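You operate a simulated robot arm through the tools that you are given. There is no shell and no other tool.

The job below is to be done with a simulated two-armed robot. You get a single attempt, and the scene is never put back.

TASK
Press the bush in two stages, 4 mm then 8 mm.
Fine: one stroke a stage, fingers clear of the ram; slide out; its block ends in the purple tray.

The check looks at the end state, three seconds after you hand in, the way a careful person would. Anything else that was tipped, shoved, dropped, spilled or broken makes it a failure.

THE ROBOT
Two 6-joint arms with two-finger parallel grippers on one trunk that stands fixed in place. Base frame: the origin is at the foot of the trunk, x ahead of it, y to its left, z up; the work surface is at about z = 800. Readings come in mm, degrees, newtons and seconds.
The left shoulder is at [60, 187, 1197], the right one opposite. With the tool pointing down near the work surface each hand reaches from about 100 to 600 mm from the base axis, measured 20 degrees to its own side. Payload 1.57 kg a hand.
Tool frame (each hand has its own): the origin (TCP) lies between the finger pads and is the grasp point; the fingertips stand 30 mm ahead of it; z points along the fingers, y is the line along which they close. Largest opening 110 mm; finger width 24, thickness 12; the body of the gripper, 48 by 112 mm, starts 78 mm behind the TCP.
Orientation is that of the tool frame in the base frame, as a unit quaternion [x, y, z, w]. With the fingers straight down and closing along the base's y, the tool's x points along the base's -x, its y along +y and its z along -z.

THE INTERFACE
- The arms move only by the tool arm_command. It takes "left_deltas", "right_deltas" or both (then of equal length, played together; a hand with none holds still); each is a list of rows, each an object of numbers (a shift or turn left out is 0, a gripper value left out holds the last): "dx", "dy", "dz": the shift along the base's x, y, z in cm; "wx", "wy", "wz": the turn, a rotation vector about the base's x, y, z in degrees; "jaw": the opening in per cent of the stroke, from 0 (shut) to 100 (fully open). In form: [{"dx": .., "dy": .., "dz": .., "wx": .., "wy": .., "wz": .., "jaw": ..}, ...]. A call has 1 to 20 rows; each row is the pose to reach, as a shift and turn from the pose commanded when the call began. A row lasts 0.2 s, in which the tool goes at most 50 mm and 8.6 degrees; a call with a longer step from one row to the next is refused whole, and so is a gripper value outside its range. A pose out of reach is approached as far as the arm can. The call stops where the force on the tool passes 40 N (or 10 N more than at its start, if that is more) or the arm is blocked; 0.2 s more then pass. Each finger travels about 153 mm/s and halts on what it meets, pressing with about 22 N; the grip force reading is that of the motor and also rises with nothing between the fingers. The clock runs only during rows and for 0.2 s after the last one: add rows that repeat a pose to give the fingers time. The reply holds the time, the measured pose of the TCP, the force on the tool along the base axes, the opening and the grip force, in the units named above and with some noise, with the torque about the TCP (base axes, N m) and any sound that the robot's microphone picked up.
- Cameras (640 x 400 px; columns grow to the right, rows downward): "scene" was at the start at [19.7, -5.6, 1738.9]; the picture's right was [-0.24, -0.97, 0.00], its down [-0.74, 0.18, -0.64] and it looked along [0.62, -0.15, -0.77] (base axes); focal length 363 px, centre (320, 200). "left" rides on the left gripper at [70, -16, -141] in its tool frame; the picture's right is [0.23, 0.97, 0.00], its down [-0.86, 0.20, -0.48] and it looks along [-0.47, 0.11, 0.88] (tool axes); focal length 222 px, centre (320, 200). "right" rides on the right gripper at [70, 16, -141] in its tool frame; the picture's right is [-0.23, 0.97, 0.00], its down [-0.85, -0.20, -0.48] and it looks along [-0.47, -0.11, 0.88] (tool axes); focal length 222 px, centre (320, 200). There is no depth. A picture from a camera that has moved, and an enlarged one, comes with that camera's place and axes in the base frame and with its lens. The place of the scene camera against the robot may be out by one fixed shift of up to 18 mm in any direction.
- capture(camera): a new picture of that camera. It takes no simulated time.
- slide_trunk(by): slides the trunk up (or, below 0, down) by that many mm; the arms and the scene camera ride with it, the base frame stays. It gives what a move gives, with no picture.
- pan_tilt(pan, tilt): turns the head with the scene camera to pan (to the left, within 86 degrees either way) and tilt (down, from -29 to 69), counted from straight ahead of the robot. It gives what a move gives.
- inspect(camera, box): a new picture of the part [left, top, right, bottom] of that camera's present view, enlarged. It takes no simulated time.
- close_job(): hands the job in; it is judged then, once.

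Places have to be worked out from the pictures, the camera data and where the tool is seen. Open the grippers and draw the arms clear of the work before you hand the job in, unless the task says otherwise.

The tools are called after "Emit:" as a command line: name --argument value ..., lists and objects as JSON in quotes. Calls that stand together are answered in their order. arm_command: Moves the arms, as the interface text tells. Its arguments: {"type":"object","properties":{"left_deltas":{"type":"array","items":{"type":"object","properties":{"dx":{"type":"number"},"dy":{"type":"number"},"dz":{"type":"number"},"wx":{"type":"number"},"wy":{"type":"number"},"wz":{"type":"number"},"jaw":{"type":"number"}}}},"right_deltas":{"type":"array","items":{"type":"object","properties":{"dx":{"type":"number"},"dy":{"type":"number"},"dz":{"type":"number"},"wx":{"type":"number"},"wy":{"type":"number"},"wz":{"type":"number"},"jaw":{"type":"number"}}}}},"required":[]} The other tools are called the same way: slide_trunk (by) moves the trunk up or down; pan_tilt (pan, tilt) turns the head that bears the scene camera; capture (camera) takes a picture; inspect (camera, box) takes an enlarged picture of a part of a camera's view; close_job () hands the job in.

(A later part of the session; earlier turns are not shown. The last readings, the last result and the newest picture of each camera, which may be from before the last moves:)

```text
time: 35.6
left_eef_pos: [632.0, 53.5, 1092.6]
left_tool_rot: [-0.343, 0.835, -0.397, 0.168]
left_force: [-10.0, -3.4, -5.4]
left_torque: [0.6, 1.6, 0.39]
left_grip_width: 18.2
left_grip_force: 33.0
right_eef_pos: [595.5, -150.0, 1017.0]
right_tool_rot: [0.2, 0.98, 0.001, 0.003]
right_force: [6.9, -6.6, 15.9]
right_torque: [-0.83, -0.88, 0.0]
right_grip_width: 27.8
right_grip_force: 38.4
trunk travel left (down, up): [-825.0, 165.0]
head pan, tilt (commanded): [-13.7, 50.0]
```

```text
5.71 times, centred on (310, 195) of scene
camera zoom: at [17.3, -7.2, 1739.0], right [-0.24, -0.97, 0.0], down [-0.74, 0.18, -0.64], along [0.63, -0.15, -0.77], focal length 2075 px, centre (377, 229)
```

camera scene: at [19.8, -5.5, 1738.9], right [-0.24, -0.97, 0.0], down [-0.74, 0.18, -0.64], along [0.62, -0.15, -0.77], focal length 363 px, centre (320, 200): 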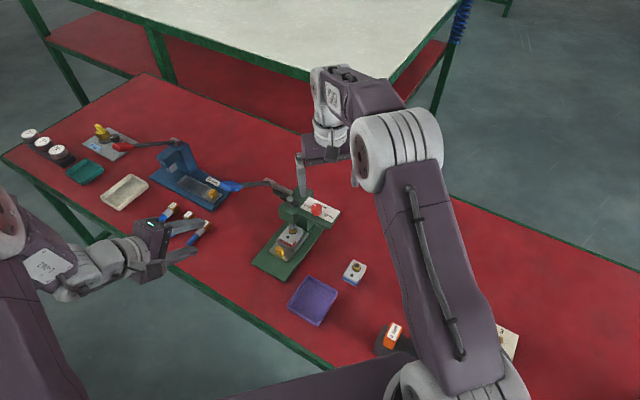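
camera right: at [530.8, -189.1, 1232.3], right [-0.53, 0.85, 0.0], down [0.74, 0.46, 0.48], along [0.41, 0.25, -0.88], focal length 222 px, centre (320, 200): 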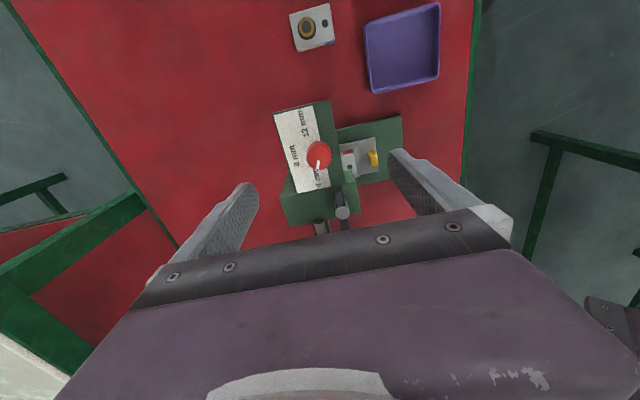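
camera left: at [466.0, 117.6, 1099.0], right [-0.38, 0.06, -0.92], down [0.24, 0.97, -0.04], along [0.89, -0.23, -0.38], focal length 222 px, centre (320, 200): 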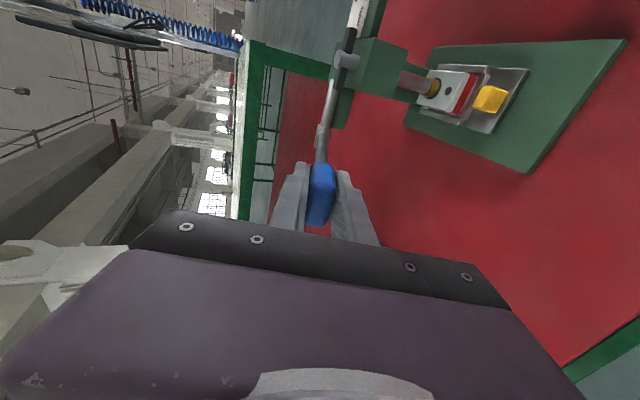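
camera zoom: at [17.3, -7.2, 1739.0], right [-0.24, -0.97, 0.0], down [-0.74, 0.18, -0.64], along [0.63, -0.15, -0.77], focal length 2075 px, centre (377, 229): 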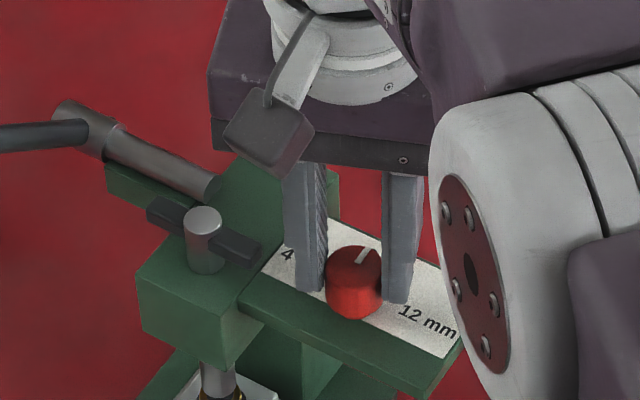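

The pointer now stands on "8 mm". I open the jaws just enough and lift straight up, then verify the dial.

Emit:
arm_command --right_deltas '[{"jaw": 45}, {"jaw": 45}, {"dz": 1.5, "jaw": 45}, {"dz": 4, "jaw": 45}, {"dz": 7, "jaw": 45}, {"dz": 7, "jaw": 45}]'

Emit:
inspect --camera "right" --box '[240, 90, 400, 210]'

Emit:
inspect --camera "scene" --box '[210, 150, 350, 260]'

```text
time: 37.0
left_eef_pos: [632.1, 53.9, 1092.8]
left_tool_rot: [-0.342, 0.835, -0.398, 0.167]
left_force: [-11.5, -3.0, -5.0]
left_torque: [0.68, 1.52, 0.51]
left_grip_width: 18.1
left_grip_force: 32.5
right_eef_pos: [592.7, -148.6, 1087.8]
right_tool_rot: [0.199, 0.98, 0.001, 0.0]
right_force: [-0.3, 0.0, 0.1]
right_torque: [0.0, 0.0, 0.02]
right_grip_width: 49.4
right_grip_force: 0.1
trunk travel left (down, up): [-825.0, 165.0]
head pan, tilt (commanded): [-13.7, 50.0]
```

```text
3.33 times, centred on (320, 150) of right
camera zoom: at [536.0, -106.5, 1229.0], right [0.59, 0.81, 0.0], down [0.71, -0.52, 0.48], along [0.39, -0.28, -0.88], focal length 740 px, centre (320, 367)
```

zoom: 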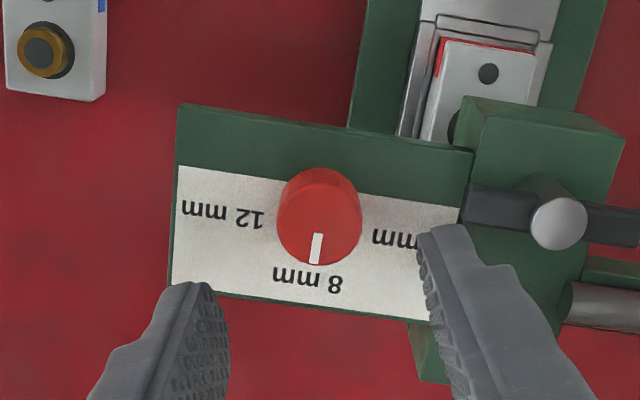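

```text
3.64 times, centred on (280, 205) of scene
camera zoom: at [17.5, -6.7, 1738.9], right [-0.24, -0.97, 0.0], down [-0.74, 0.18, -0.64], along [0.63, -0.15, -0.77], focal length 1321 px, centre (466, 182)
```

zoom: 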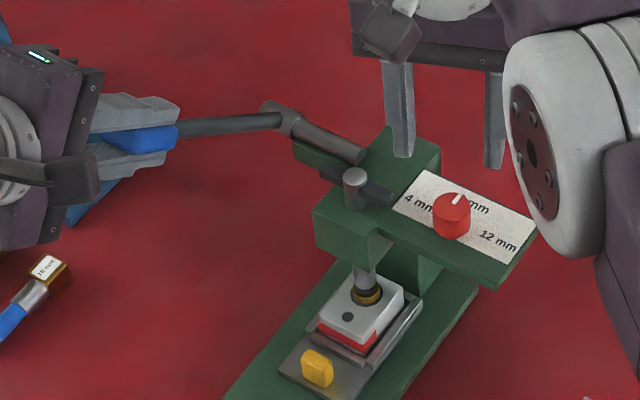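

The dial reads 8 mm. I move the right hand well away from the ram before the second stroke.

Emit:
arm_command --right_deltas '[{"dx": -2, "dy": -1.5, "dz": 3}, {"dx": -5, "dy": -3.5, "dz": 5}, {"dx": -9, "dy": -5.5, "dz": 6}, {"dx": -13, "dy": -7.5, "dz": 6}, {"dx": -16, "dy": -9, "dz": 6}, {"dx": -16, "dy": -9, "dz": 6}]'

Emit:
inspect --camera "left" --box '[300, 20, 480, 140]'

```text
time: 38.5
left_eef_pos: [631.9, 54.1, 1093.3]
left_tool_rot: [-0.342, 0.835, -0.398, 0.169]
left_force: [-10.9, -3.2, -5.6]
left_torque: [0.74, 1.35, 0.67]
left_grip_width: 18.5
left_grip_force: 32.8
right_eef_pos: [433.1, -240.7, 1147.7]
right_tool_rot: [0.199, 0.98, 0.0, 0.001]
right_force: [-0.5, -0.9, 0.3]
right_torque: [0.0, 0.0, 0.02]
right_grip_width: 49.6
right_grip_force: 0.2
trunk travel left (down, up): [-825.0, 165.0]
head pan, tilt (commanded): [-13.7, 50.0]
```

```text
3.33 times, centred on (390, 80) of left
camera zoom: at [510.8, 75.0, 1193.9], right [-0.59, 0.28, -0.76], down [0.26, 0.95, 0.15], along [0.77, -0.11, -0.63], focal length 740 px, centre (87, 600)
```

zoom: 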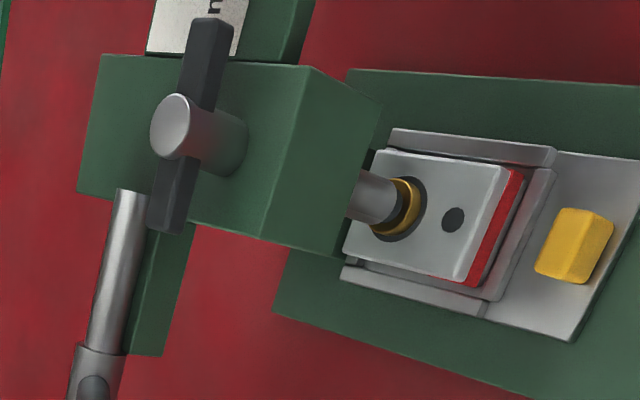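

Now the second stroke in one continuous call: the same arc down, 4° steps until near contact, then 2° steps, to be halted by the 8 mm stop.

Emit:
arm_command --left_deltas '[{"dx": -0.556, "dy": 0.556, "dz": -1.02, "wx": -2.83, "wy": -2.83}, {"dx": -1.06, "dy": 1.06, "dz": -2.085, "wx": -5.66, "wy": -5.66}, {"dx": -1.51, "dy": 1.51, "dz": -3.2, "wx": -8.49, "wy": -8.49}, {"dx": -1.9, "dy": 1.9, "dz": -4.36, "wx": -11.3, "wy": -11.3}, {"dx": -2.24, "dy": 2.24, "dz": -5.55, "wx": -14.14, "wy": -14.14}, {"dx": -2.52, "dy": 2.52, "dz": -6.77, "wx": -16.97, "wy": -16.97}, {"dx": -2.73, "dy": 2.73, "dz": -8.02, "wx": -19.8, "wy": -19.8}, {"dx": -2.81, "dy": 2.81, "dz": -8.65, "wx": -21.2, "wy": -21.2}, {"dx": -2.88, "dy": 2.88, "dz": -9.29, "wx": -22.6, "wy": -22.6}, {"dx": -2.94, "dy": 2.94, "dz": -9.92, "wx": -24.0, "wy": -24.0}, {"dx": -2.97, "dy": 2.97, "dz": -10.56, "wx": -25.4, "wy": -25.4}, {"dx": -2.99, "dy": 2.99, "dz": -11.2, "wx": -26.8, "wy": -26.8}, {"dx": -3.0, "dy": 3.0, "dz": -11.85, "wx": -28.2, "wy": -28.2}, {"dx": -2.99, "dy": 2.99, "dz": -12.49, "wx": -29.6, "wy": -29.6}, {"dx": -2.96, "dy": 2.96, "dz": -13.13, "wx": -31, "wy": -31}, {"dx": -2.92, "dy": 2.92, "dz": -13.77, "wx": -32.4, "wy": -32.4}]'

Emit:
inspect --camera "left" --box '[320, 20, 540, 160]'

Emit:
inspect --camera "scene" --box '[220, 170, 330, 260]'

```text
time: 41.9
left_eef_pos: [602.9, 84.3, 958.0]
left_tool_rot: [0.248, -0.611, 0.692, -0.294]
left_force: [5.7, -5.7, 27.4]
left_torque: [0.49, 1.58, 0.31]
left_grip_width: 19.9
left_grip_force: 33.2
right_eef_pos: [430.3, -241.0, 1149.4]
right_tool_rot: [0.199, 0.98, 0.0, 0.001]
right_force: [0.4, 0.2, -0.1]
right_torque: [0.01, 0.03, 0.02]
right_grip_width: 49.6
right_grip_force: 0.1
trunk travel left (down, up): [-825.0, 165.0]
head pan, tilt (commanded): [-13.7, 50.0]
```

```text
2.86 times, centred on (430, 90) of left
camera zoom: at [452.2, 134.6, 956.1], right [-0.06, -0.24, -0.97], down [0.29, 0.93, -0.25], along [0.96, -0.29, 0.02], focal length 635 px, centre (6, 514)
```

zoom: 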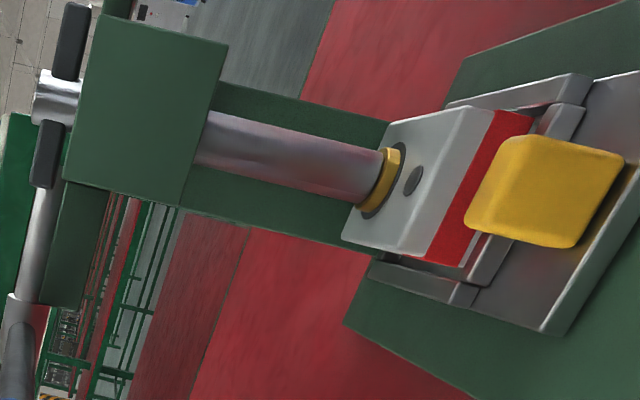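

```text
4.44 times, centred on (275, 215) of scene
camera zoom: at [16.6, -8.3, 1739.5], right [-0.24, -0.97, 0.0], down [-0.74, 0.18, -0.64], along [0.63, -0.15, -0.77], focal length 1614 px, centre (520, 133)
```

zoom: 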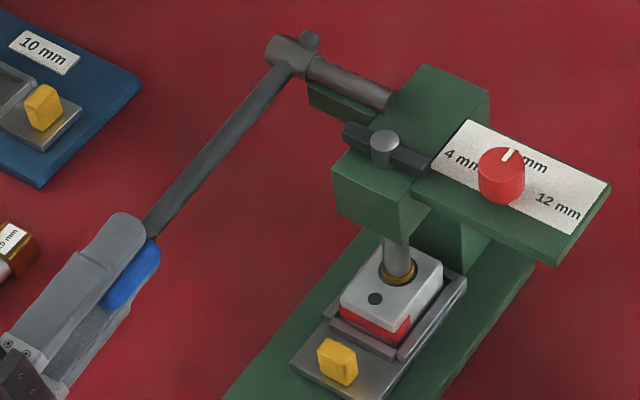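

The reaction is 27 N at about -6° and no halt yet, so the stop may not be fully reached. I carry on with the same stroke in 2° steps.

Emit:
arm_command --left_deltas '[{"dx": 0.06, "dy": -0.06, "dz": -0.64, "wx": -1.41, "wy": -1.41}, {"dx": 0.13, "dy": -0.13, "dz": -1.27, "wx": -2.4, "wy": -2.4}, {"dx": 0.22, "dy": -0.22, "dz": -1.9, "wx": -3.4, "wy": -3.4}, {"dx": 0.33, "dy": -0.33, "dz": -2.53, "wx": -4.4, "wy": -4.4}]'

Emit:
inspect --camera "left" --box '[430, 50, 510, 110]'

Emit:
inspect --camera "scene" --box '[220, 170, 330, 260]'

```text
time: 42.2
left_eef_pos: [603.2, 84.9, 958.8]
left_tool_rot: [0.242, -0.603, 0.7, -0.296]
left_force: [-11.2, -5.0, 18.3]
left_torque: [0.5, 1.69, 0.89]
left_grip_width: 21.2
left_grip_force: 34.1
right_eef_pos: [430.5, -240.2, 1147.6]
right_tool_rot: [0.199, 0.98, 0.001, 0.001]
right_force: [0.1, -0.4, 0.2]
right_torque: [-0.03, 0.02, -0.01]
right_grip_width: 49.5
right_grip_force: 0.0
trunk travel left (down, up): [-825.0, 165.0]
head pan, tilt (commanded): [-13.7, 50.0]
stopped in row 1 (left hand): the force on the tool passed its limit at 44 N (the readings are from after the stop); the commanded pose is now the measured one
```

```text
6.67 times, centred on (470, 80) of left
camera zoom: at [452.7, 135.4, 952.9], right [-0.04, -0.25, -0.97], down [0.3, 0.92, -0.26], along [0.95, -0.3, 0.04], focal length 1481 px, centre (-680, 1000)
```

zoom: 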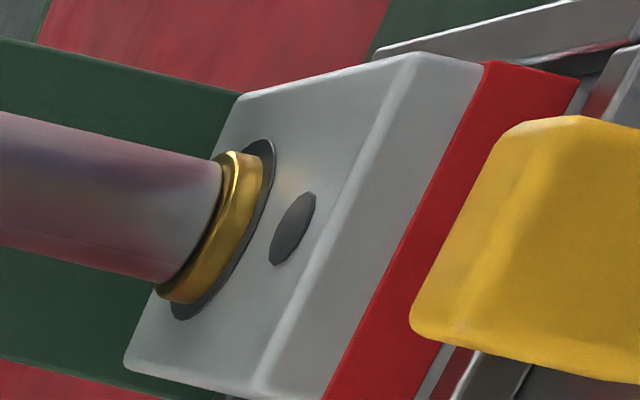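

```text
4.44 times, centred on (275, 215) of scene
camera zoom: at [15.4, -6.7, 1738.8], right [-0.24, -0.97, 0.0], down [-0.74, 0.18, -0.64], along [0.63, -0.15, -0.76], focal length 1614 px, centre (520, 133)
```

zoom: 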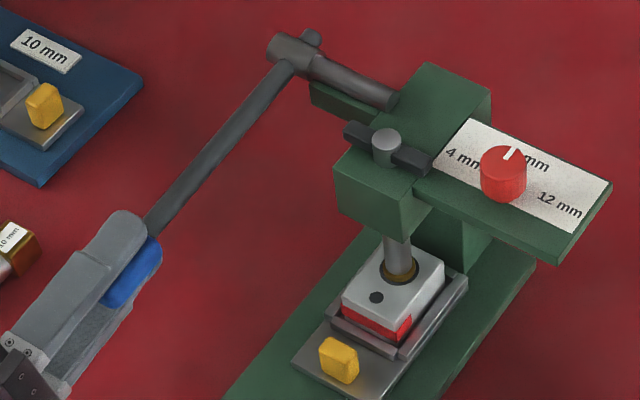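

Again no further travel under load: the 8 mm stop is reached and the bush now stands only about 4 mm proud. I raise the lever back up the arc to its rest position.

Emit:
arm_command --left_deltas '[{"dx": -0.057, "dy": 0.057, "dz": 1.28, "wx": 4.6, "wy": 4.6}, {"dx": -0.047, "dy": 0.047, "dz": 2.565, "wx": 8.13, "wy": 8.13}, {"dx": 0.023, "dy": -0.023, "dz": 3.85, "wx": 10.96, "wy": 10.96}, {"dx": 0.156, "dy": -0.156, "dz": 5.12, "wx": 13.65, "wy": 13.65}, {"dx": 0.354, "dy": -0.354, "dz": 6.37, "wx": 16.4, "wy": 16.4}, {"dx": 0.615, "dy": -0.615, "dz": 7.6, "wx": 19.1, "wy": 19.1}, {"dx": 0.933, "dy": -0.933, "dz": 8.8, "wx": 21.9, "wy": 21.9}, {"dx": 1.308, "dy": -1.308, "dz": 9.97, "wx": 24.75, "wy": 24.75}, {"dx": 1.739, "dy": -1.739, "dz": 11.1, "wx": 27.6, "wy": 27.6}, {"dx": 2.227, "dy": -2.227, "dz": 12.18, "wx": 30.4, "wy": 30.4}, {"dx": 2.771, "dy": -2.771, "dz": 13.22, "wx": 33.2, "wy": 33.2}, {"dx": 2.9, "dy": -2.9, "dz": 13.5, "wx": 33.9, "wy": 33.9}, {"dx": 2.9, "dy": -2.9, "dz": 13.5, "wx": 33.9, "wy": 33.9}]'

Emit:
inspect --camera "left" --box '[300, 20, 480, 140]'

Emit:
inspect --camera "scene" --box '[210, 160, 340, 270]'

```text
time: 45.0
left_eef_pos: [632.6, 56.2, 1092.7]
left_tool_rot: [-0.34, 0.838, -0.394, 0.166]
left_force: [-6.6, -1.2, -0.9]
left_torque: [-0.18, 1.13, 0.27]
left_grip_width: 17.9
left_grip_force: 32.8
right_eef_pos: [431.4, -240.0, 1147.0]
right_tool_rot: [0.199, 0.98, 0.0, 0.001]
right_force: [-0.4, -0.1, -0.1]
right_torque: [0.0, 0.0, 0.02]
right_grip_width: 49.6
right_grip_force: 0.0
trunk travel left (down, up): [-825.0, 165.0]
head pan, tilt (commanded): [-13.7, 50.0]
```

```text
3.33 times, centred on (390, 80) of left
camera zoom: at [512.4, 76.2, 1194.8], right [-0.59, 0.29, -0.75], down [0.26, 0.95, 0.16], along [0.76, -0.1, -0.64], focal length 740 px, centre (87, 600)
```

zoom: 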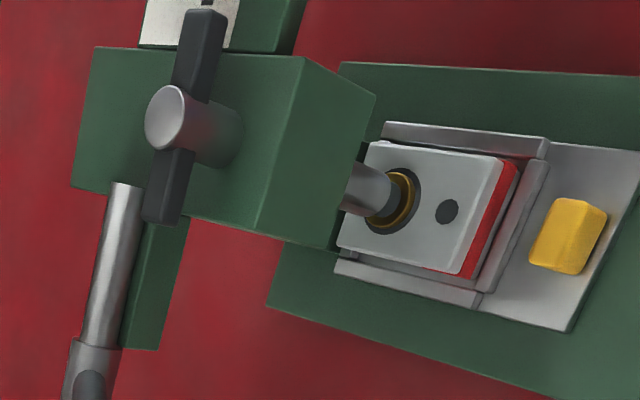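

```text
3.64 times, centred on (275, 215) of scene
camera zoom: at [17.8, -5.8, 1739.0], right [-0.24, -0.97, 0.0], down [-0.74, 0.18, -0.64], along [0.62, -0.15, -0.77], focal length 1321 px, centre (484, 146)
```

zoom: 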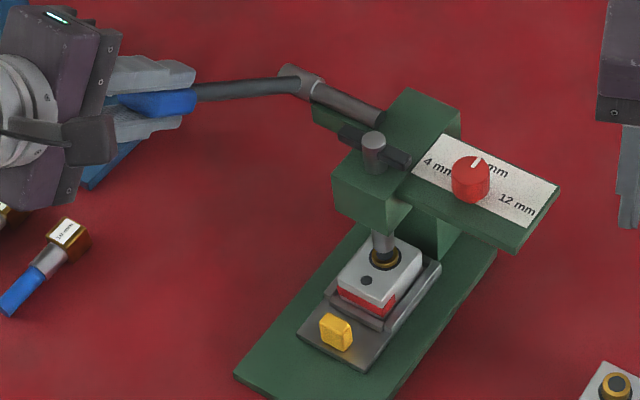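

Lever is back at rest and the bush sits low in the block. I open the jaws and draw back straight along the handle axis.

Emit:
arm_command --left_deltas '[{"jaw": 50}, {"jaw": 50}, {"dx": -1.2, "dy": 1.2, "dz": 1.4, "jaw": 50}, {"dx": -2.8, "dy": 2.8, "dz": 3.2, "jaw": 50}, {"dx": -4.4, "dy": 4.4, "dz": 5.0, "jaw": 50}, {"dx": -6, "dy": 6, "dz": 6.8, "jaw": 50}, {"dx": -6, "dy": 6, "dz": 6.8, "jaw": 50}]'

Emit:
inspect --camera "left" --box '[220, 20, 480, 210]'

Emit:
inspect --camera "scene" --box '[210, 160, 340, 270]'

```text
time: 46.6
left_eef_pos: [575.8, 116.5, 1158.3]
left_tool_rot: [-0.34, 0.838, -0.393, 0.167]
left_force: [0.1, 0.0, 0.4]
left_torque: [0.02, 0.02, 0.02]
left_grip_width: 55.0
left_grip_force: 0.1
right_eef_pos: [434.9, -239.9, 1145.8]
right_tool_rot: [0.199, 0.98, 0.0, 0.0]
right_force: [-0.4, 0.0, 0.1]
right_torque: [0.01, 0.07, -0.01]
right_grip_width: 49.5
right_grip_force: 0.0
trunk travel left (down, up): [-825.0, 165.0]
head pan, tilt (commanded): [-13.7, 50.0]
```

```text
2.11 times, centred on (350, 115) of left
camera zoom: at [454.5, 137.4, 1260.4], right [-0.59, 0.29, -0.75], down [0.26, 0.95, 0.16], along [0.76, -0.1, -0.64], focal length 468 px, centre (257, 379)
```

zoom: 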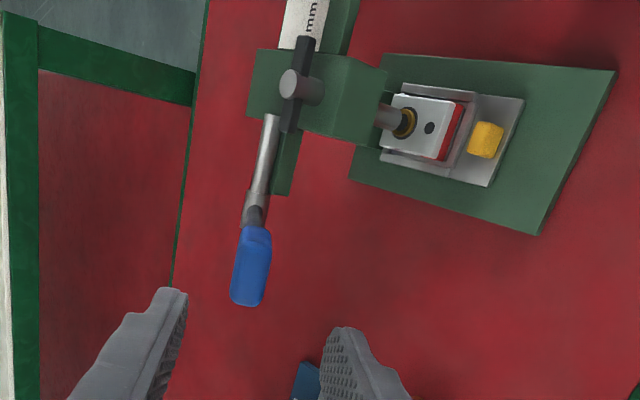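

```text
3.64 times, centred on (275, 215) of scene
camera zoom: at [20.3, -5.7, 1738.9], right [-0.24, -0.97, 0.0], down [-0.74, 0.18, -0.64], along [0.62, -0.15, -0.77], focal length 1321 px, centre (484, 146)
```

zoom: 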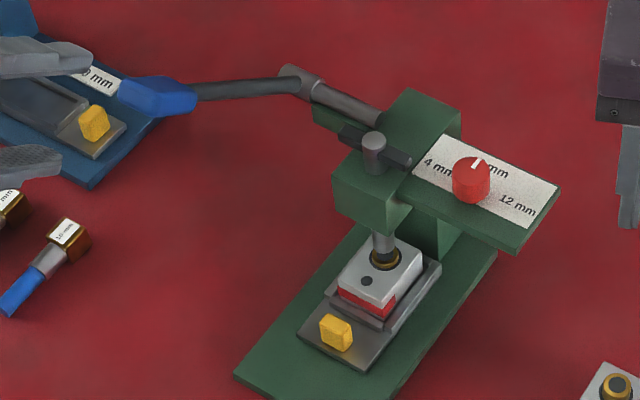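

The lever holds its rest position and everything looks undisturbed. I back the left hand off and roll it back 90° to the knob-gripping orientation.

Emit:
arm_command --left_deltas '[{"dx": -2, "dy": 1, "wx": 4.2, "wy": -4.2, "wz": -4.9}, {"dx": -4, "dy": 2, "dz": -1, "wx": 8.7, "wy": -8.7, "wz": -10.1}, {"dx": -6, "dy": 3, "dz": -2, "wx": 13.2, "wy": -13.2, "wz": -15.3}, {"dx": -7.9, "dy": 3.35, "dz": -3, "wx": 17.7, "wy": -17.7, "wz": -20.6}, {"dx": -7.9, "dy": 3.35, "dz": -4, "wx": 22.2, "wy": -22.2, "wz": -25.8}, {"dx": -7.9, "dy": 3.35, "dz": -5, "wx": 26.7, "wy": -26.7, "wz": -31.0}, {"dx": -7.9, "dy": 3.35, "dz": -6, "wx": 31.2, "wy": -31.2, "wz": -36.3}, {"dx": -7.9, "dy": 3.35, "dz": -6, "wx": 35.7, "wy": -35.7, "wz": -41.5}, {"dx": -7.9, "dy": 3.35, "dz": -6, "wx": 40.2, "wy": -40.2, "wz": -46.8}, {"dx": -7.9, "dy": 3.35, "dz": -6, "wx": 44.7, "wy": -44.7, "wz": -52}, {"dx": -7.9, "dy": 3.35, "dz": -6, "wx": 49.2, "wy": -49.1, "wz": -57.2}, {"dx": -7.9, "dy": 3.35, "dz": -6, "wx": 49.2, "wy": -49.1, "wz": -57.2}]'

```text
time: 49.2
left_eef_pos: [496.5, 149.9, 1098.5]
left_tool_rot: [0.354, 0.832, -0.161, 0.396]
left_force: [-0.2, 0.8, 0.7]
left_torque: [0.01, -0.01, -0.03]
left_grip_width: 55.2
left_grip_force: 0.1
right_eef_pos: [433.7, -238.9, 1147.5]
right_tool_rot: [0.2, 0.98, 0.0, 0.0]
right_force: [-0.2, 0.0, 0.5]
right_torque: [-0.02, 0.0, -0.01]
right_grip_width: 49.2
right_grip_force: 0.1
trunk travel left (down, up): [-825.0, 165.0]
head pan, tilt (commanded): [-13.7, 50.0]
```

Now I restore the 30° tilt and come round in front of the press at a lower height, the same approach path as before.

Emit:
arm_command --left_deltas '[{"dx": -1.3, "dy": -0.6, "dz": -1.8, "wx": 3.5, "wy": 3.8, "wz": 0.2}, {"dx": -2.6, "dy": -1.3, "dz": -3.6, "wx": 7.0, "wy": 7.6, "wz": 0.4}, {"dx": -3.9, "dy": -2.0, "dz": -5.4, "wx": 10.6, "wy": 11.3, "wz": 0.6}, {"dx": -5, "dy": -2.5, "dz": -7, "wx": 14.1, "wy": 15.1, "wz": 0.8}, {"dx": -4, "dy": -4.5, "dz": -10, "wx": 14.1, "wy": 15.1, "wz": 0.8}, {"dx": -2.5, "dy": -6.5, "dz": -13.5, "wx": 14.1, "wy": 15.1, "wz": 0.8}, {"dx": -0.6, "dy": -8.7, "dz": -17.2, "wx": 14.1, "wy": 15.1, "wz": 0.8}, {"dx": -0.6, "dy": -8.7, "dz": -17.2, "wx": 14.1, "wy": 15.1, "wz": 0.8}]'

Emit:
inspect --camera "left" --box '[200, 40, 440, 240]'

```text
time: 51.0
left_eef_pos: [490.7, 63.7, 927.2]
left_tool_rot: [0.369, 0.893, -0.099, 0.238]
left_force: [-0.3, 0.0, -0.1]
left_torque: [-0.01, 0.03, -0.02]
left_grip_width: 54.8
left_grip_force: 0.1
right_eef_pos: [433.4, -238.7, 1147.3]
right_tool_rot: [0.2, 0.98, 0.001, 0.0]
right_force: [-0.6, -0.2, -0.1]
right_torque: [-0.03, -0.02, 0.01]
right_grip_width: 49.5
right_grip_force: 0.1
trunk travel left (down, up): [-825.0, 165.0]
head pan, tilt (commanded): [-13.7, 50.0]
```

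```text
2.00 times, centred on (320, 140) of left
camera zoom: at [385.4, 143.8, 1015.3], right [0.55, 0.83, -0.11], down [0.5, -0.21, 0.84], along [0.67, -0.52, -0.53], focal length 444 px, centre (320, 320)
```

zoom: 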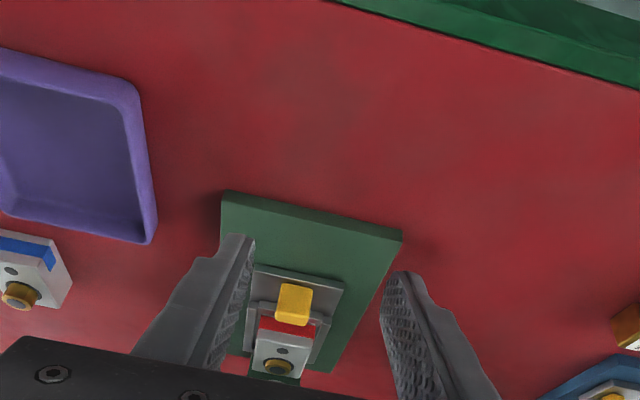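

Orientation matches the earlier knob grasp exactly. I move to the pre-grasp point for the pushed-in knob and then most of the way down along the tool axis.

Emit:
arm_command --left_deltas '[{"dx": 2.1, "dy": -2.2, "dz": 0.5}, {"dx": 4.3, "dy": -4.5, "dz": 0.5}, {"dx": 6.3, "dy": -6.65, "dz": 0.1}, {"dx": 7.1, "dy": -7.45, "dz": -1.9}, {"dx": 7.9, "dy": -8.25, "dz": -3.9}, {"dx": 8.7, "dy": -9.05, "dz": -5.7}, {"dx": 8.7, "dy": -9.05, "dz": -5.7}]'

Emit:
inspect --camera "left" --box '[220, 60, 420, 220]'

Emit:
inspect --camera "scene" --box '[230, 180, 340, 270]'

```text
time: 52.6
left_eef_pos: [577.5, -26.8, 868.8]
left_tool_rot: [0.369, 0.893, -0.1, 0.237]
left_force: [0.8, 0.6, -0.6]
left_torque: [0.0, -0.02, 0.03]
left_grip_width: 54.9
left_grip_force: 0.1
right_eef_pos: [433.7, -238.5, 1147.5]
right_tool_rot: [0.199, 0.98, 0.0, -0.001]
right_force: [-0.2, -0.4, 0.9]
right_torque: [0.0, 0.02, 0.0]
right_grip_width: 49.6
right_grip_force: 0.1
trunk travel left (down, up): [-825.0, 165.0]
head pan, tilt (commanded): [-13.7, 50.0]
```

```text
2.50 times, centred on (320, 140) of left
camera zoom: at [473.5, 53.7, 957.2], right [0.55, 0.83, -0.11], down [0.5, -0.21, 0.84], along [0.67, -0.52, -0.53], focal length 555 px, centre (320, 350)
```

zoom: 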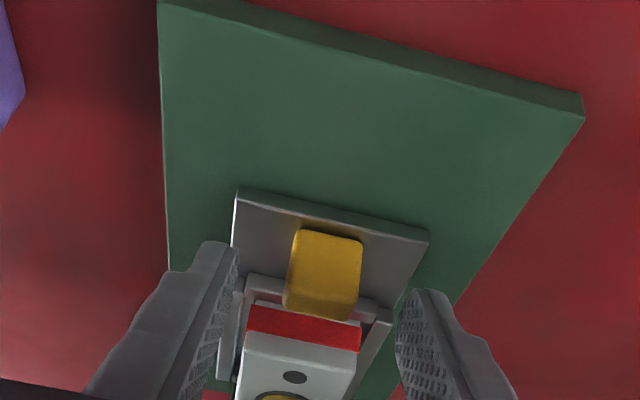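

```text
4.44 times, centred on (285, 225) of scene
camera zoom: at [19.6, -5.6, 1738.9], right [-0.24, -0.97, 0.0], down [-0.74, 0.18, -0.64], along [0.62, -0.15, -0.77], focal length 1614 px, centre (476, 89)
```

zoom: 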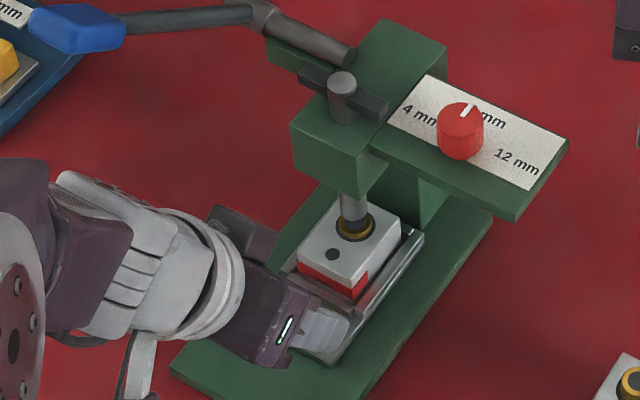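

Well aligned, as in the first grasp. I go the last 10 mm and close on the knob.

Emit:
arm_command --left_deltas '[{"dx": 0.25, "dy": -0.22, "dz": -0.5}, {"dx": 0.47, "dy": -0.42, "dz": -1.0}, {"dx": 0.47, "dy": -0.42, "dz": -1.0, "jaw": 5}, {"dx": 0.47, "dy": -0.42, "dz": -1.0, "jaw": 5}, {"dx": 0.47, "dy": -0.42, "dz": -1.0, "jaw": 5}]'

Emit:
inspect --camera "left" --box '[220, 60, 420, 220]'

```text
time: 53.8
left_eef_pos: [582.7, -31.0, 858.4]
left_tool_rot: [0.368, 0.893, -0.098, 0.239]
left_force: [0.1, -0.2, -1.1]
left_torque: [-0.14, -0.59, -0.2]
left_grip_width: 23.5
left_grip_force: 36.1
right_eef_pos: [434.0, -240.2, 1146.5]
right_tool_rot: [0.199, 0.98, 0.0, 0.0]
right_force: [0.2, 0.3, -0.4]
right_torque: [0.02, 0.03, 0.0]
right_grip_width: 49.5
right_grip_force: 0.1
trunk travel left (down, up): [-825.0, 165.0]
head pan, tilt (commanded): [-13.7, 50.0]
```

```text
2.50 times, centred on (320, 140) of left
camera zoom: at [478.2, 49.1, 947.1], right [0.55, 0.83, -0.11], down [0.5, -0.21, 0.84], along [0.67, -0.52, -0.53], focal length 555 px, centre (320, 350)
```

zoom: 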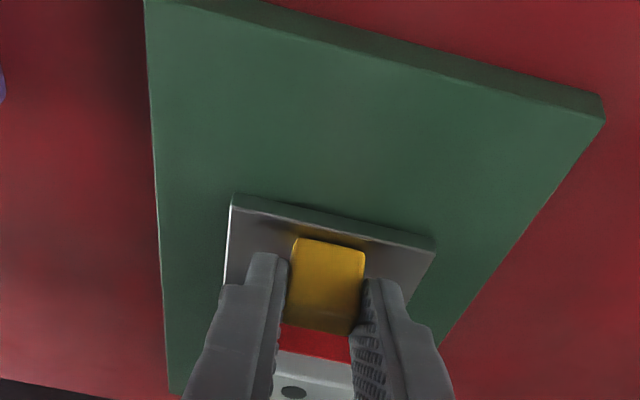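

Gripped again. I pull the slide out along the same line, a bit under the full 96 mm first.

Emit:
arm_command --left_deltas '[{"dx": -0.4, "dy": 0.4}, {"dx": -1.0, "dy": 1.0}, {"dx": -1.7, "dy": 1.7}, {"dx": -2.4, "dy": 2.4}, {"dx": -3.1, "dy": 3.1}, {"dx": -3.8, "dy": 3.8}, {"dx": -4.5, "dy": 4.5}, {"dx": -5.2, "dy": 5.2}, {"dx": -5.8, "dy": 5.8}, {"dx": -6.3, "dy": 6.3}, {"dx": -6.6, "dy": 6.6}]'

Emit:
inspect --camera "scene" --box '[220, 180, 340, 290]'

Emit:
inspect --camera "left" --box '[220, 60, 420, 220]'

```text
time: 56.2
left_eef_pos: [517.0, 35.6, 858.7]
left_tool_rot: [0.368, 0.894, -0.099, 0.237]
left_force: [3.8, 6.8, -6.8]
left_torque: [0.93, 0.4, 0.1]
left_grip_width: 23.9
left_grip_force: 36.0
right_eef_pos: [435.6, -237.6, 1146.5]
right_tool_rot: [0.199, 0.98, -0.001, 0.0]
right_force: [-0.2, 0.5, -0.3]
right_torque: [0.02, 0.02, -0.01]
right_grip_width: 49.5
right_grip_force: 0.1
trunk travel left (down, up): [-825.0, 165.0]
head pan, tilt (commanded): [-13.7, 50.0]
```

```text
3.64 times, centred on (280, 235) of scene
camera zoom: at [21.8, -4.2, 1739.0], right [-0.24, -0.97, 0.0], down [-0.75, 0.18, -0.64], along [0.62, -0.15, -0.77], focal length 1321 px, centre (466, 73)
```

zoom: 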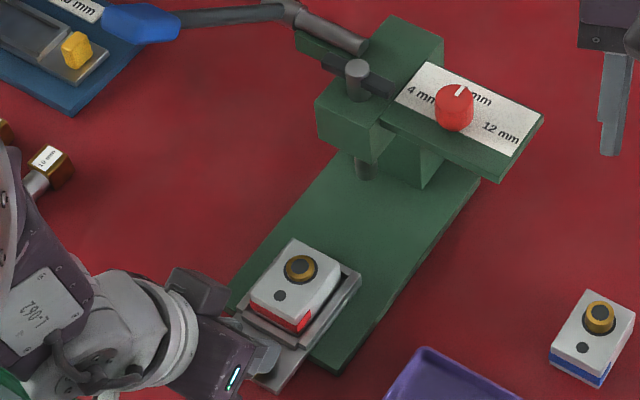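

```text
2.50 times, centred on (320, 140) of left
camera zoom: at [411.9, 115.7, 947.5], right [0.55, 0.83, -0.12], down [0.5, -0.21, 0.84], along [0.67, -0.52, -0.53], focal length 555 px, centre (320, 350)
```

zoom: 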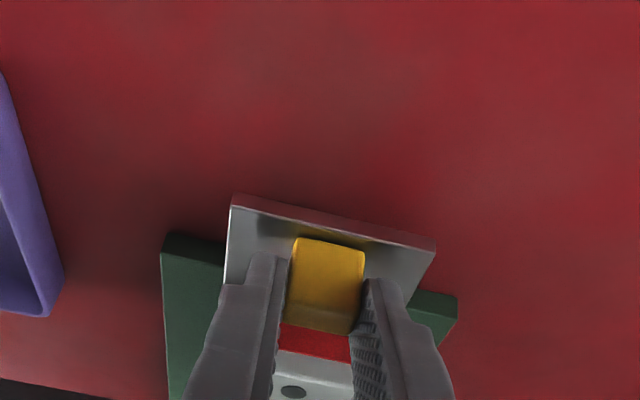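

Almost fully out; I pull the remaining few mm gently to its outer end.

Emit:
arm_command --left_deltas '[{"dx": -0.15, "dy": 0.15}, {"dx": -0.3, "dy": 0.3}, {"dx": -0.4, "dy": 0.4}]'

Emit:
inspect --camera "scene" --box '[220, 180, 340, 290]'

```text
time: 57.0
left_eef_pos: [515.9, 34.7, 858.7]
left_tool_rot: [0.369, 0.893, -0.1, 0.237]
left_force: [12.9, -10.0, -18.9]
left_torque: [-0.03, -0.32, -0.06]
left_grip_width: 24.0
left_grip_force: 35.7
right_eef_pos: [437.5, -241.9, 1145.1]
right_tool_rot: [0.2, 0.98, 0.0, -0.001]
right_force: [0.2, -0.2, -0.5]
right_torque: [0.0, 0.01, -0.06]
right_grip_width: 49.5
right_grip_force: 0.1
trunk travel left (down, up): [-825.0, 165.0]
head pan, tilt (commanded): [-13.7, 50.0]
```

```text
3.64 times, centred on (280, 235) of scene
camera zoom: at [26.4, -8.0, 1738.7], right [-0.24, -0.97, 0.0], down [-0.75, 0.18, -0.64], along [0.62, -0.15, -0.77], focal length 1321 px, centre (466, 73)
```

zoom: 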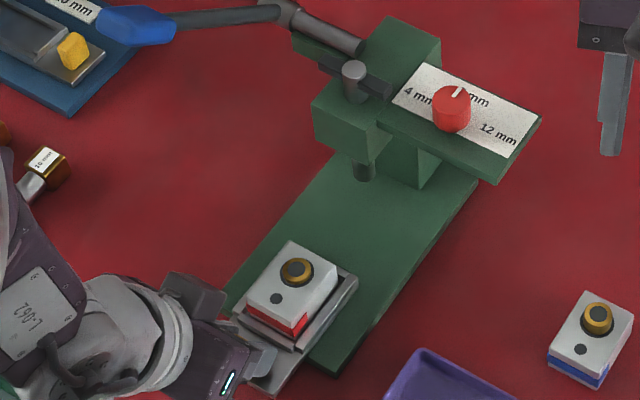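

The outer stop is felt, so the slide is fully out. I relax the pull, open the jaws and draw back along the tool axis.

Emit:
arm_command --left_deltas '[{"dx": 0.2, "dy": -0.2}, {"dx": 0.25, "dy": -0.25, "jaw": 30}, {"dx": 0.25, "dy": -0.25, "jaw": 50}, {"dx": -0.45, "dy": 0.45, "dz": 1.7, "jaw": 50}, {"dx": -1.9, "dy": 1.9, "dz": 5.2, "jaw": 50}, {"dx": -3.5, "dy": 3.5, "dz": 9, "jaw": 50}, {"dx": -3.5, "dy": 3.5, "dz": 9, "jaw": 50}]'

Emit:
inspect --camera "left" --box '[200, 40, 440, 240]'

Emit:
inspect --camera "scene" --box '[230, 220, 350, 340]'

Emit:
inspect --camera "right" --box '[320, 0, 520, 150]'

```text
time: 58.6
left_eef_pos: [476.2, 70.9, 950.5]
left_tool_rot: [0.368, 0.893, -0.099, 0.239]
left_force: [0.2, 0.2, -0.3]
left_torque: [-0.02, 0.04, -0.01]
left_grip_width: 55.3
left_grip_force: 0.0
right_eef_pos: [434.2, -239.0, 1146.7]
right_tool_rot: [0.2, 0.98, 0.0, 0.0]
right_force: [0.4, 0.1, -0.1]
right_torque: [0.01, 0.0, -0.01]
right_grip_width: 49.6
right_grip_force: 0.0
trunk travel left (down, up): [-825.0, 165.0]
head pan, tilt (commanded): [-13.7, 50.0]
```

```text
2.00 times, centred on (320, 140) of left
camera zoom: at [371.9, 151.1, 1038.8], right [0.55, 0.83, -0.11], down [0.5, -0.21, 0.84], along [0.67, -0.52, -0.53], focal length 444 px, centre (320, 320)
```

zoom: 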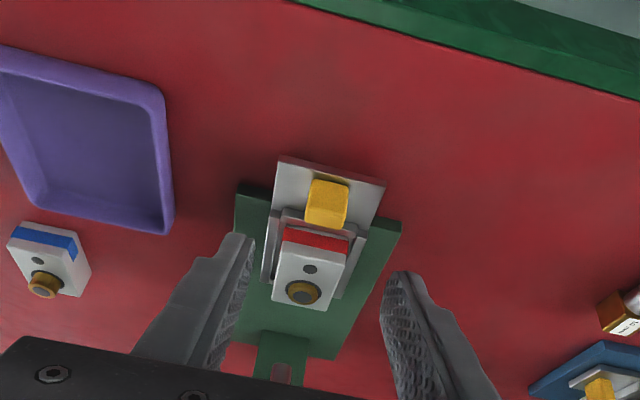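

```text
3.33 times, centred on (290, 280) of scene
camera zoom: at [20.2, -5.7, 1738.9], right [-0.24, -0.97, 0.0], down [-0.74, 0.18, -0.64], along [0.62, -0.15, -0.77], focal length 1211 px, centre (420, -67)
```

zoom: 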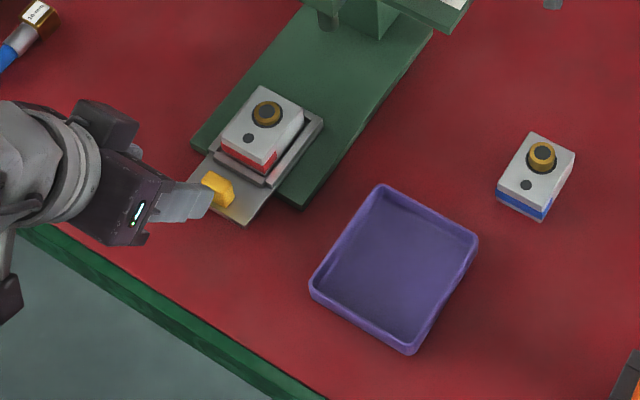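

```text
2.67 times, centred on (420, 75) of right
camera zoom: at [377.3, -196.7, 1287.9], right [0.59, 0.81, 0.0], down [0.71, -0.52, 0.48], along [0.39, -0.28, -0.88], focal length 592 px, centre (53, 533)
```

zoom: 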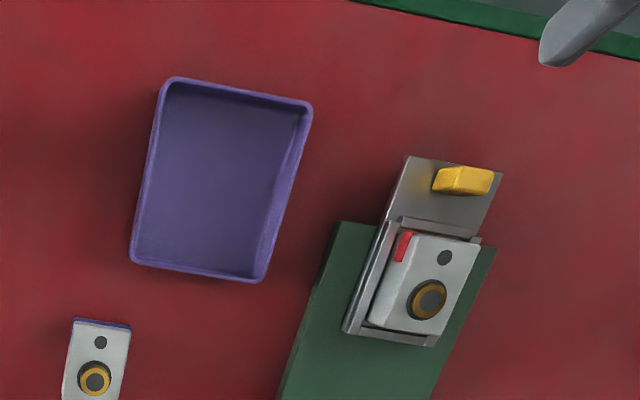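

The bush is visibly lower than the blue block's. Next is the block: top centre about (567,-15), top near z=845, about 42 × 58 mm. I zoom in on the nest walls to find how low the fingers may go.

Emit:
inspect --camera "left" --box '[280, 110, 370, 200]'

Emit:
inspect --camera "right" --box '[420, 45, 500, 135]'

Emit:
inspect --camera "scene" --box '[245, 235, 305, 295]'

```text
4.44 times, centred on (325, 155) of left
camera zoom: at [371.9, 151.1, 1038.8], right [0.55, 0.83, -0.11], down [0.5, -0.21, 0.84], along [0.67, -0.52, -0.53], focal length 987 px, centre (298, 400)
```

zoom: 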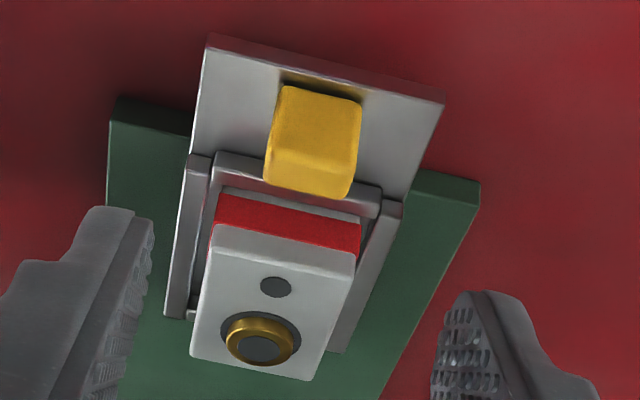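

```text
4.44 times, centred on (460, 90) of right
camera zoom: at [377.3, -196.7, 1287.9], right [0.59, 0.81, 0.0], down [0.71, -0.52, 0.48], along [0.39, -0.28, -0.88], focal length 987 px, centre (-302, 689)
```

zoom: 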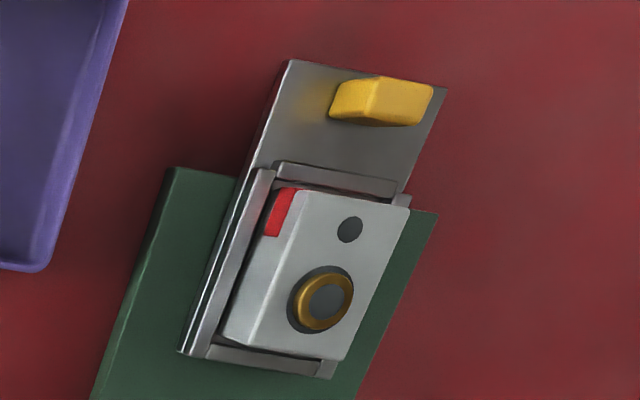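

```text
6.67 times, centred on (275, 265) of scene
camera zoom: at [20.2, -5.7, 1738.9], right [-0.24, -0.97, 0.0], down [-0.74, 0.18, -0.64], along [0.62, -0.15, -0.77], focal length 2421 px, centre (620, -233)
```

zoom: 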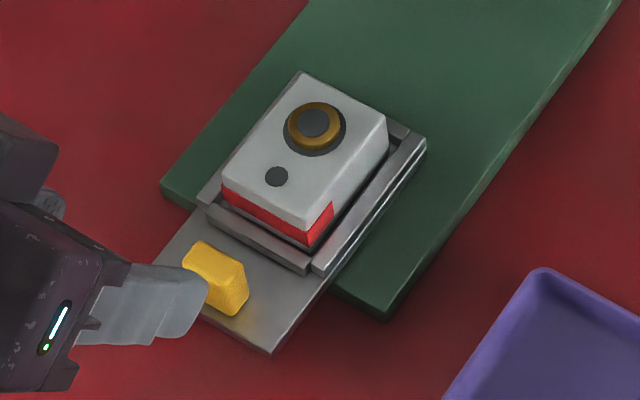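

Nest wall tops are at about z=827 and the block's top at about 850 (44 × 58 mm, centre (566,-16)), so I can grip it across with the fingertips kept above the walls. I move the left hand over the block with a 15° tilt, and withdraw the right arm further out of the way.

Emit:
arm_command --left_deltas '[{"dx": 1.8, "dy": -1.7, "dz": 1, "wx": 2.65, "wy": 2.65, "jaw": 60}, {"dx": 4.0, "dy": -3.9, "dz": 1, "wx": 5.3, "wy": 5.3, "jaw": 60}, {"dx": 6.3, "dy": -6.1, "dz": 0.5, "wx": 7.95, "wy": 7.95, "jaw": 60}, {"dx": 8.6, "dy": -8.3, "dz": 0, "wx": 10.6, "wy": 10.6, "jaw": 60}, {"dx": 8.6, "dy": -8.3, "dz": 0, "wx": 10.6, "wy": 10.6, "jaw": 60}]' --right_deltas '[{"dx": -2.5, "dy": -1.6, "dz": 1}, {"dx": -5, "dy": -3.2, "dz": 2}, {"dx": -8, "dy": -5, "dz": 3}, {"dx": -11, "dy": -7, "dz": 4}, {"dx": -12, "dy": -8, "dz": 5}]'

Emit:
capture --camera "left"

Emit:
inspect --camera "scene" --box '[210, 180, 340, 300]'

```text
time: 59.8
left_eef_pos: [558.6, -11.1, 950.7]
left_tool_rot: [0.378, 0.917, -0.05, 0.12]
left_force: [-0.3, -0.5, -0.2]
left_torque: [0.02, 0.03, -0.01]
left_grip_width: 65.8
left_grip_force: 0.1
right_eef_pos: [313.5, -320.3, 1198.7]
right_tool_rot: [0.199, 0.98, 0.0, 0.001]
right_force: [-0.3, -0.4, -1.1]
right_torque: [0.01, 0.01, 0.0]
right_grip_width: 49.6
right_grip_force: 0.0
trunk travel left (down, up): [-825.0, 165.0]
head pan, tilt (commanded): [-13.7, 50.0]
```

```text
taken
camera left: at [472.7, 50.2, 1069.4], right [0.53, 0.85, -0.06], down [0.64, -0.35, 0.68], along [0.56, -0.4, -0.73], focal length 222 px, centre (320, 200)
```

left: 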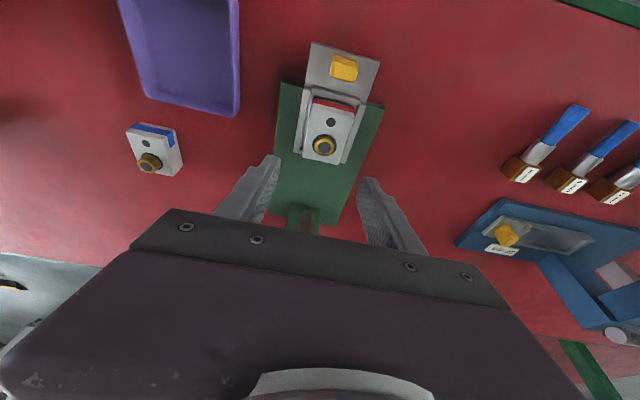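

```text
3.33 times, centred on (275, 240) of scene
camera zoom: at [19.0, -5.4, 1738.9], right [-0.24, -0.97, 0.0], down [-0.74, 0.18, -0.64], along [0.62, -0.15, -0.77], focal length 1211 px, centre (470, 67)
```

zoom: 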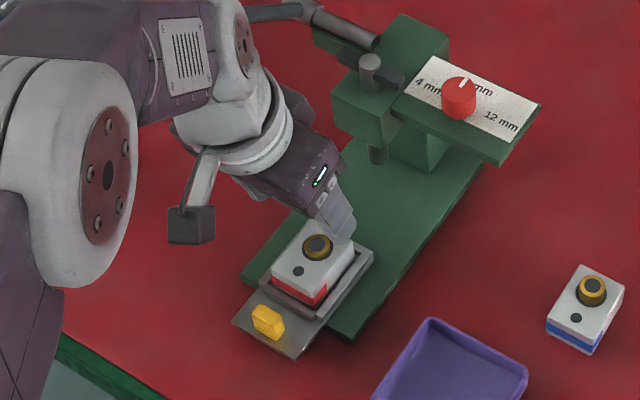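

I check the alignment over the block with an enlarged view.

Emit:
inspect --camera "left" --box '[260, 70, 400, 190]'

```text
3.33 times, centred on (330, 130) of left
camera zoom: at [472.7, 50.2, 1069.4], right [0.53, 0.85, -0.06], down [0.64, -0.35, 0.68], along [0.56, -0.4, -0.73], focal length 740 px, centre (287, 433)
```

zoom: 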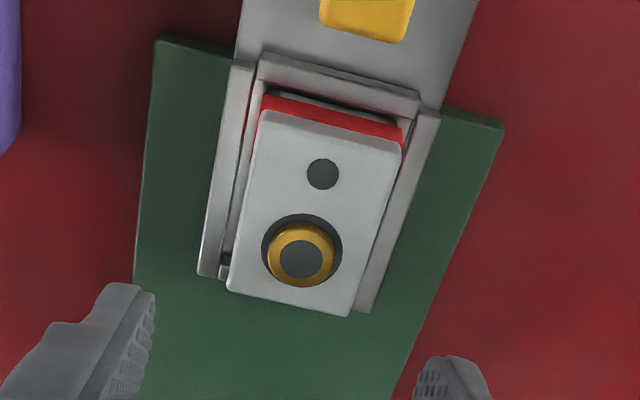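

Block centre confirmed at (566.5,-15). I descend to grip height, keeping the fingertips about 5 mm above the nest walls.

Emit:
arm_command --left_deltas '[{"dx": 0.4, "dz": -2}, {"dx": 0.4, "dz": -4.2}, {"dx": 0.4, "dz": -6.2}, {"dx": 0.4, "dz": -7.6}, {"dx": 0.4, "dz": -8.5}, {"dx": 0.4, "dz": -8.5}]'

Emit:
inspect --camera "left" --box '[240, 90, 400, 220]'

Emit:
inspect --camera "scene" --box '[230, 210, 320, 300]'

```text
time: 61.2
left_eef_pos: [564.3, -11.3, 864.3]
left_tool_rot: [0.378, 0.917, -0.049, 0.119]
left_force: [0.4, -1.0, -0.2]
left_torque: [-0.01, 0.03, 0.0]
left_grip_width: 66.2
left_grip_force: 0.1
right_eef_pos: [314.5, -320.2, 1197.3]
right_tool_rot: [0.2, 0.98, -0.001, 0.0]
right_force: [0.3, 0.0, 0.7]
right_torque: [0.01, 0.01, -0.02]
right_grip_width: 49.6
right_grip_force: 0.1
trunk travel left (down, up): [-825.0, 165.0]
head pan, tilt (commanded): [-13.7, 50.0]
```

```text
3.08 times, centred on (320, 155) of left
camera zoom: at [479.1, 51.2, 983.9], right [0.53, 0.85, -0.06], down [0.64, -0.35, 0.68], along [0.56, -0.4, -0.73], focal length 684 px, centre (320, 338)
```

zoom: 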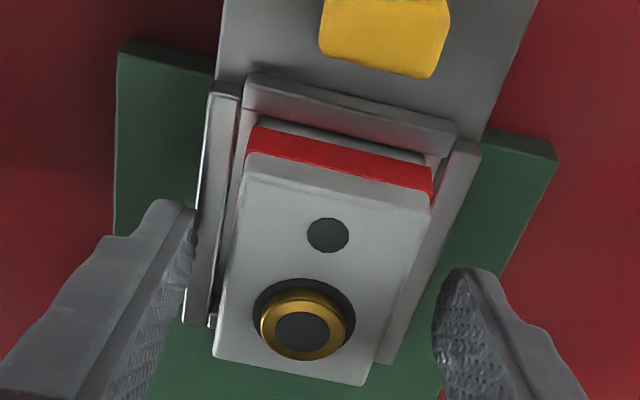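

```text
4.44 times, centred on (275, 255) of scene
camera zoom: at [19.7, -5.6, 1738.9], right [-0.24, -0.97, 0.0], down [-0.74, 0.18, -0.64], along [0.62, -0.15, -0.77], focal length 1614 px, centre (520, -44)
```

zoom: 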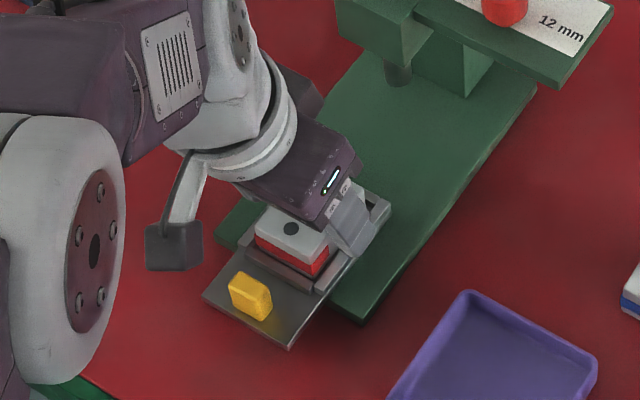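

The block is centred within 2 mm between the fingers. I close on it.

Emit:
arm_command --left_deltas '[{"jaw": 25}, {"jaw": 25}, {"jaw": 25}]'

Emit:
inspect --camera "left" --box '[240, 90, 400, 220]'

```text
time: 62.0
left_eef_pos: [564.6, -10.0, 865.0]
left_tool_rot: [0.378, 0.917, -0.049, 0.12]
left_force: [-0.3, 0.2, -0.2]
left_torque: [0.01, 0.05, 0.02]
left_grip_width: 43.4
left_grip_force: 22.0
right_eef_pos: [315.5, -321.0, 1197.4]
right_tool_rot: [0.199, 0.98, 0.0, 0.0]
right_force: [-0.1, 0.0, 0.3]
right_torque: [-0.02, 0.03, 0.0]
right_grip_width: 49.6
right_grip_force: 0.0
trunk travel left (down, up): [-825.0, 165.0]
head pan, tilt (commanded): [-13.7, 50.0]
```

```text
3.08 times, centred on (320, 155) of left
camera zoom: at [479.2, 51.2, 984.1], right [0.53, 0.85, -0.06], down [0.64, -0.35, 0.68], along [0.56, -0.4, -0.73], focal length 684 px, centre (320, 338)
```

zoom: 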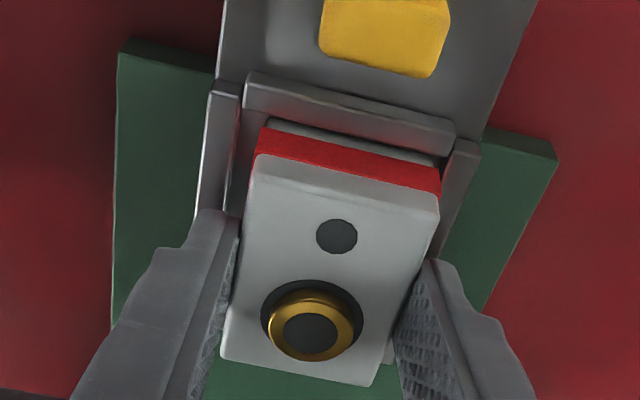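

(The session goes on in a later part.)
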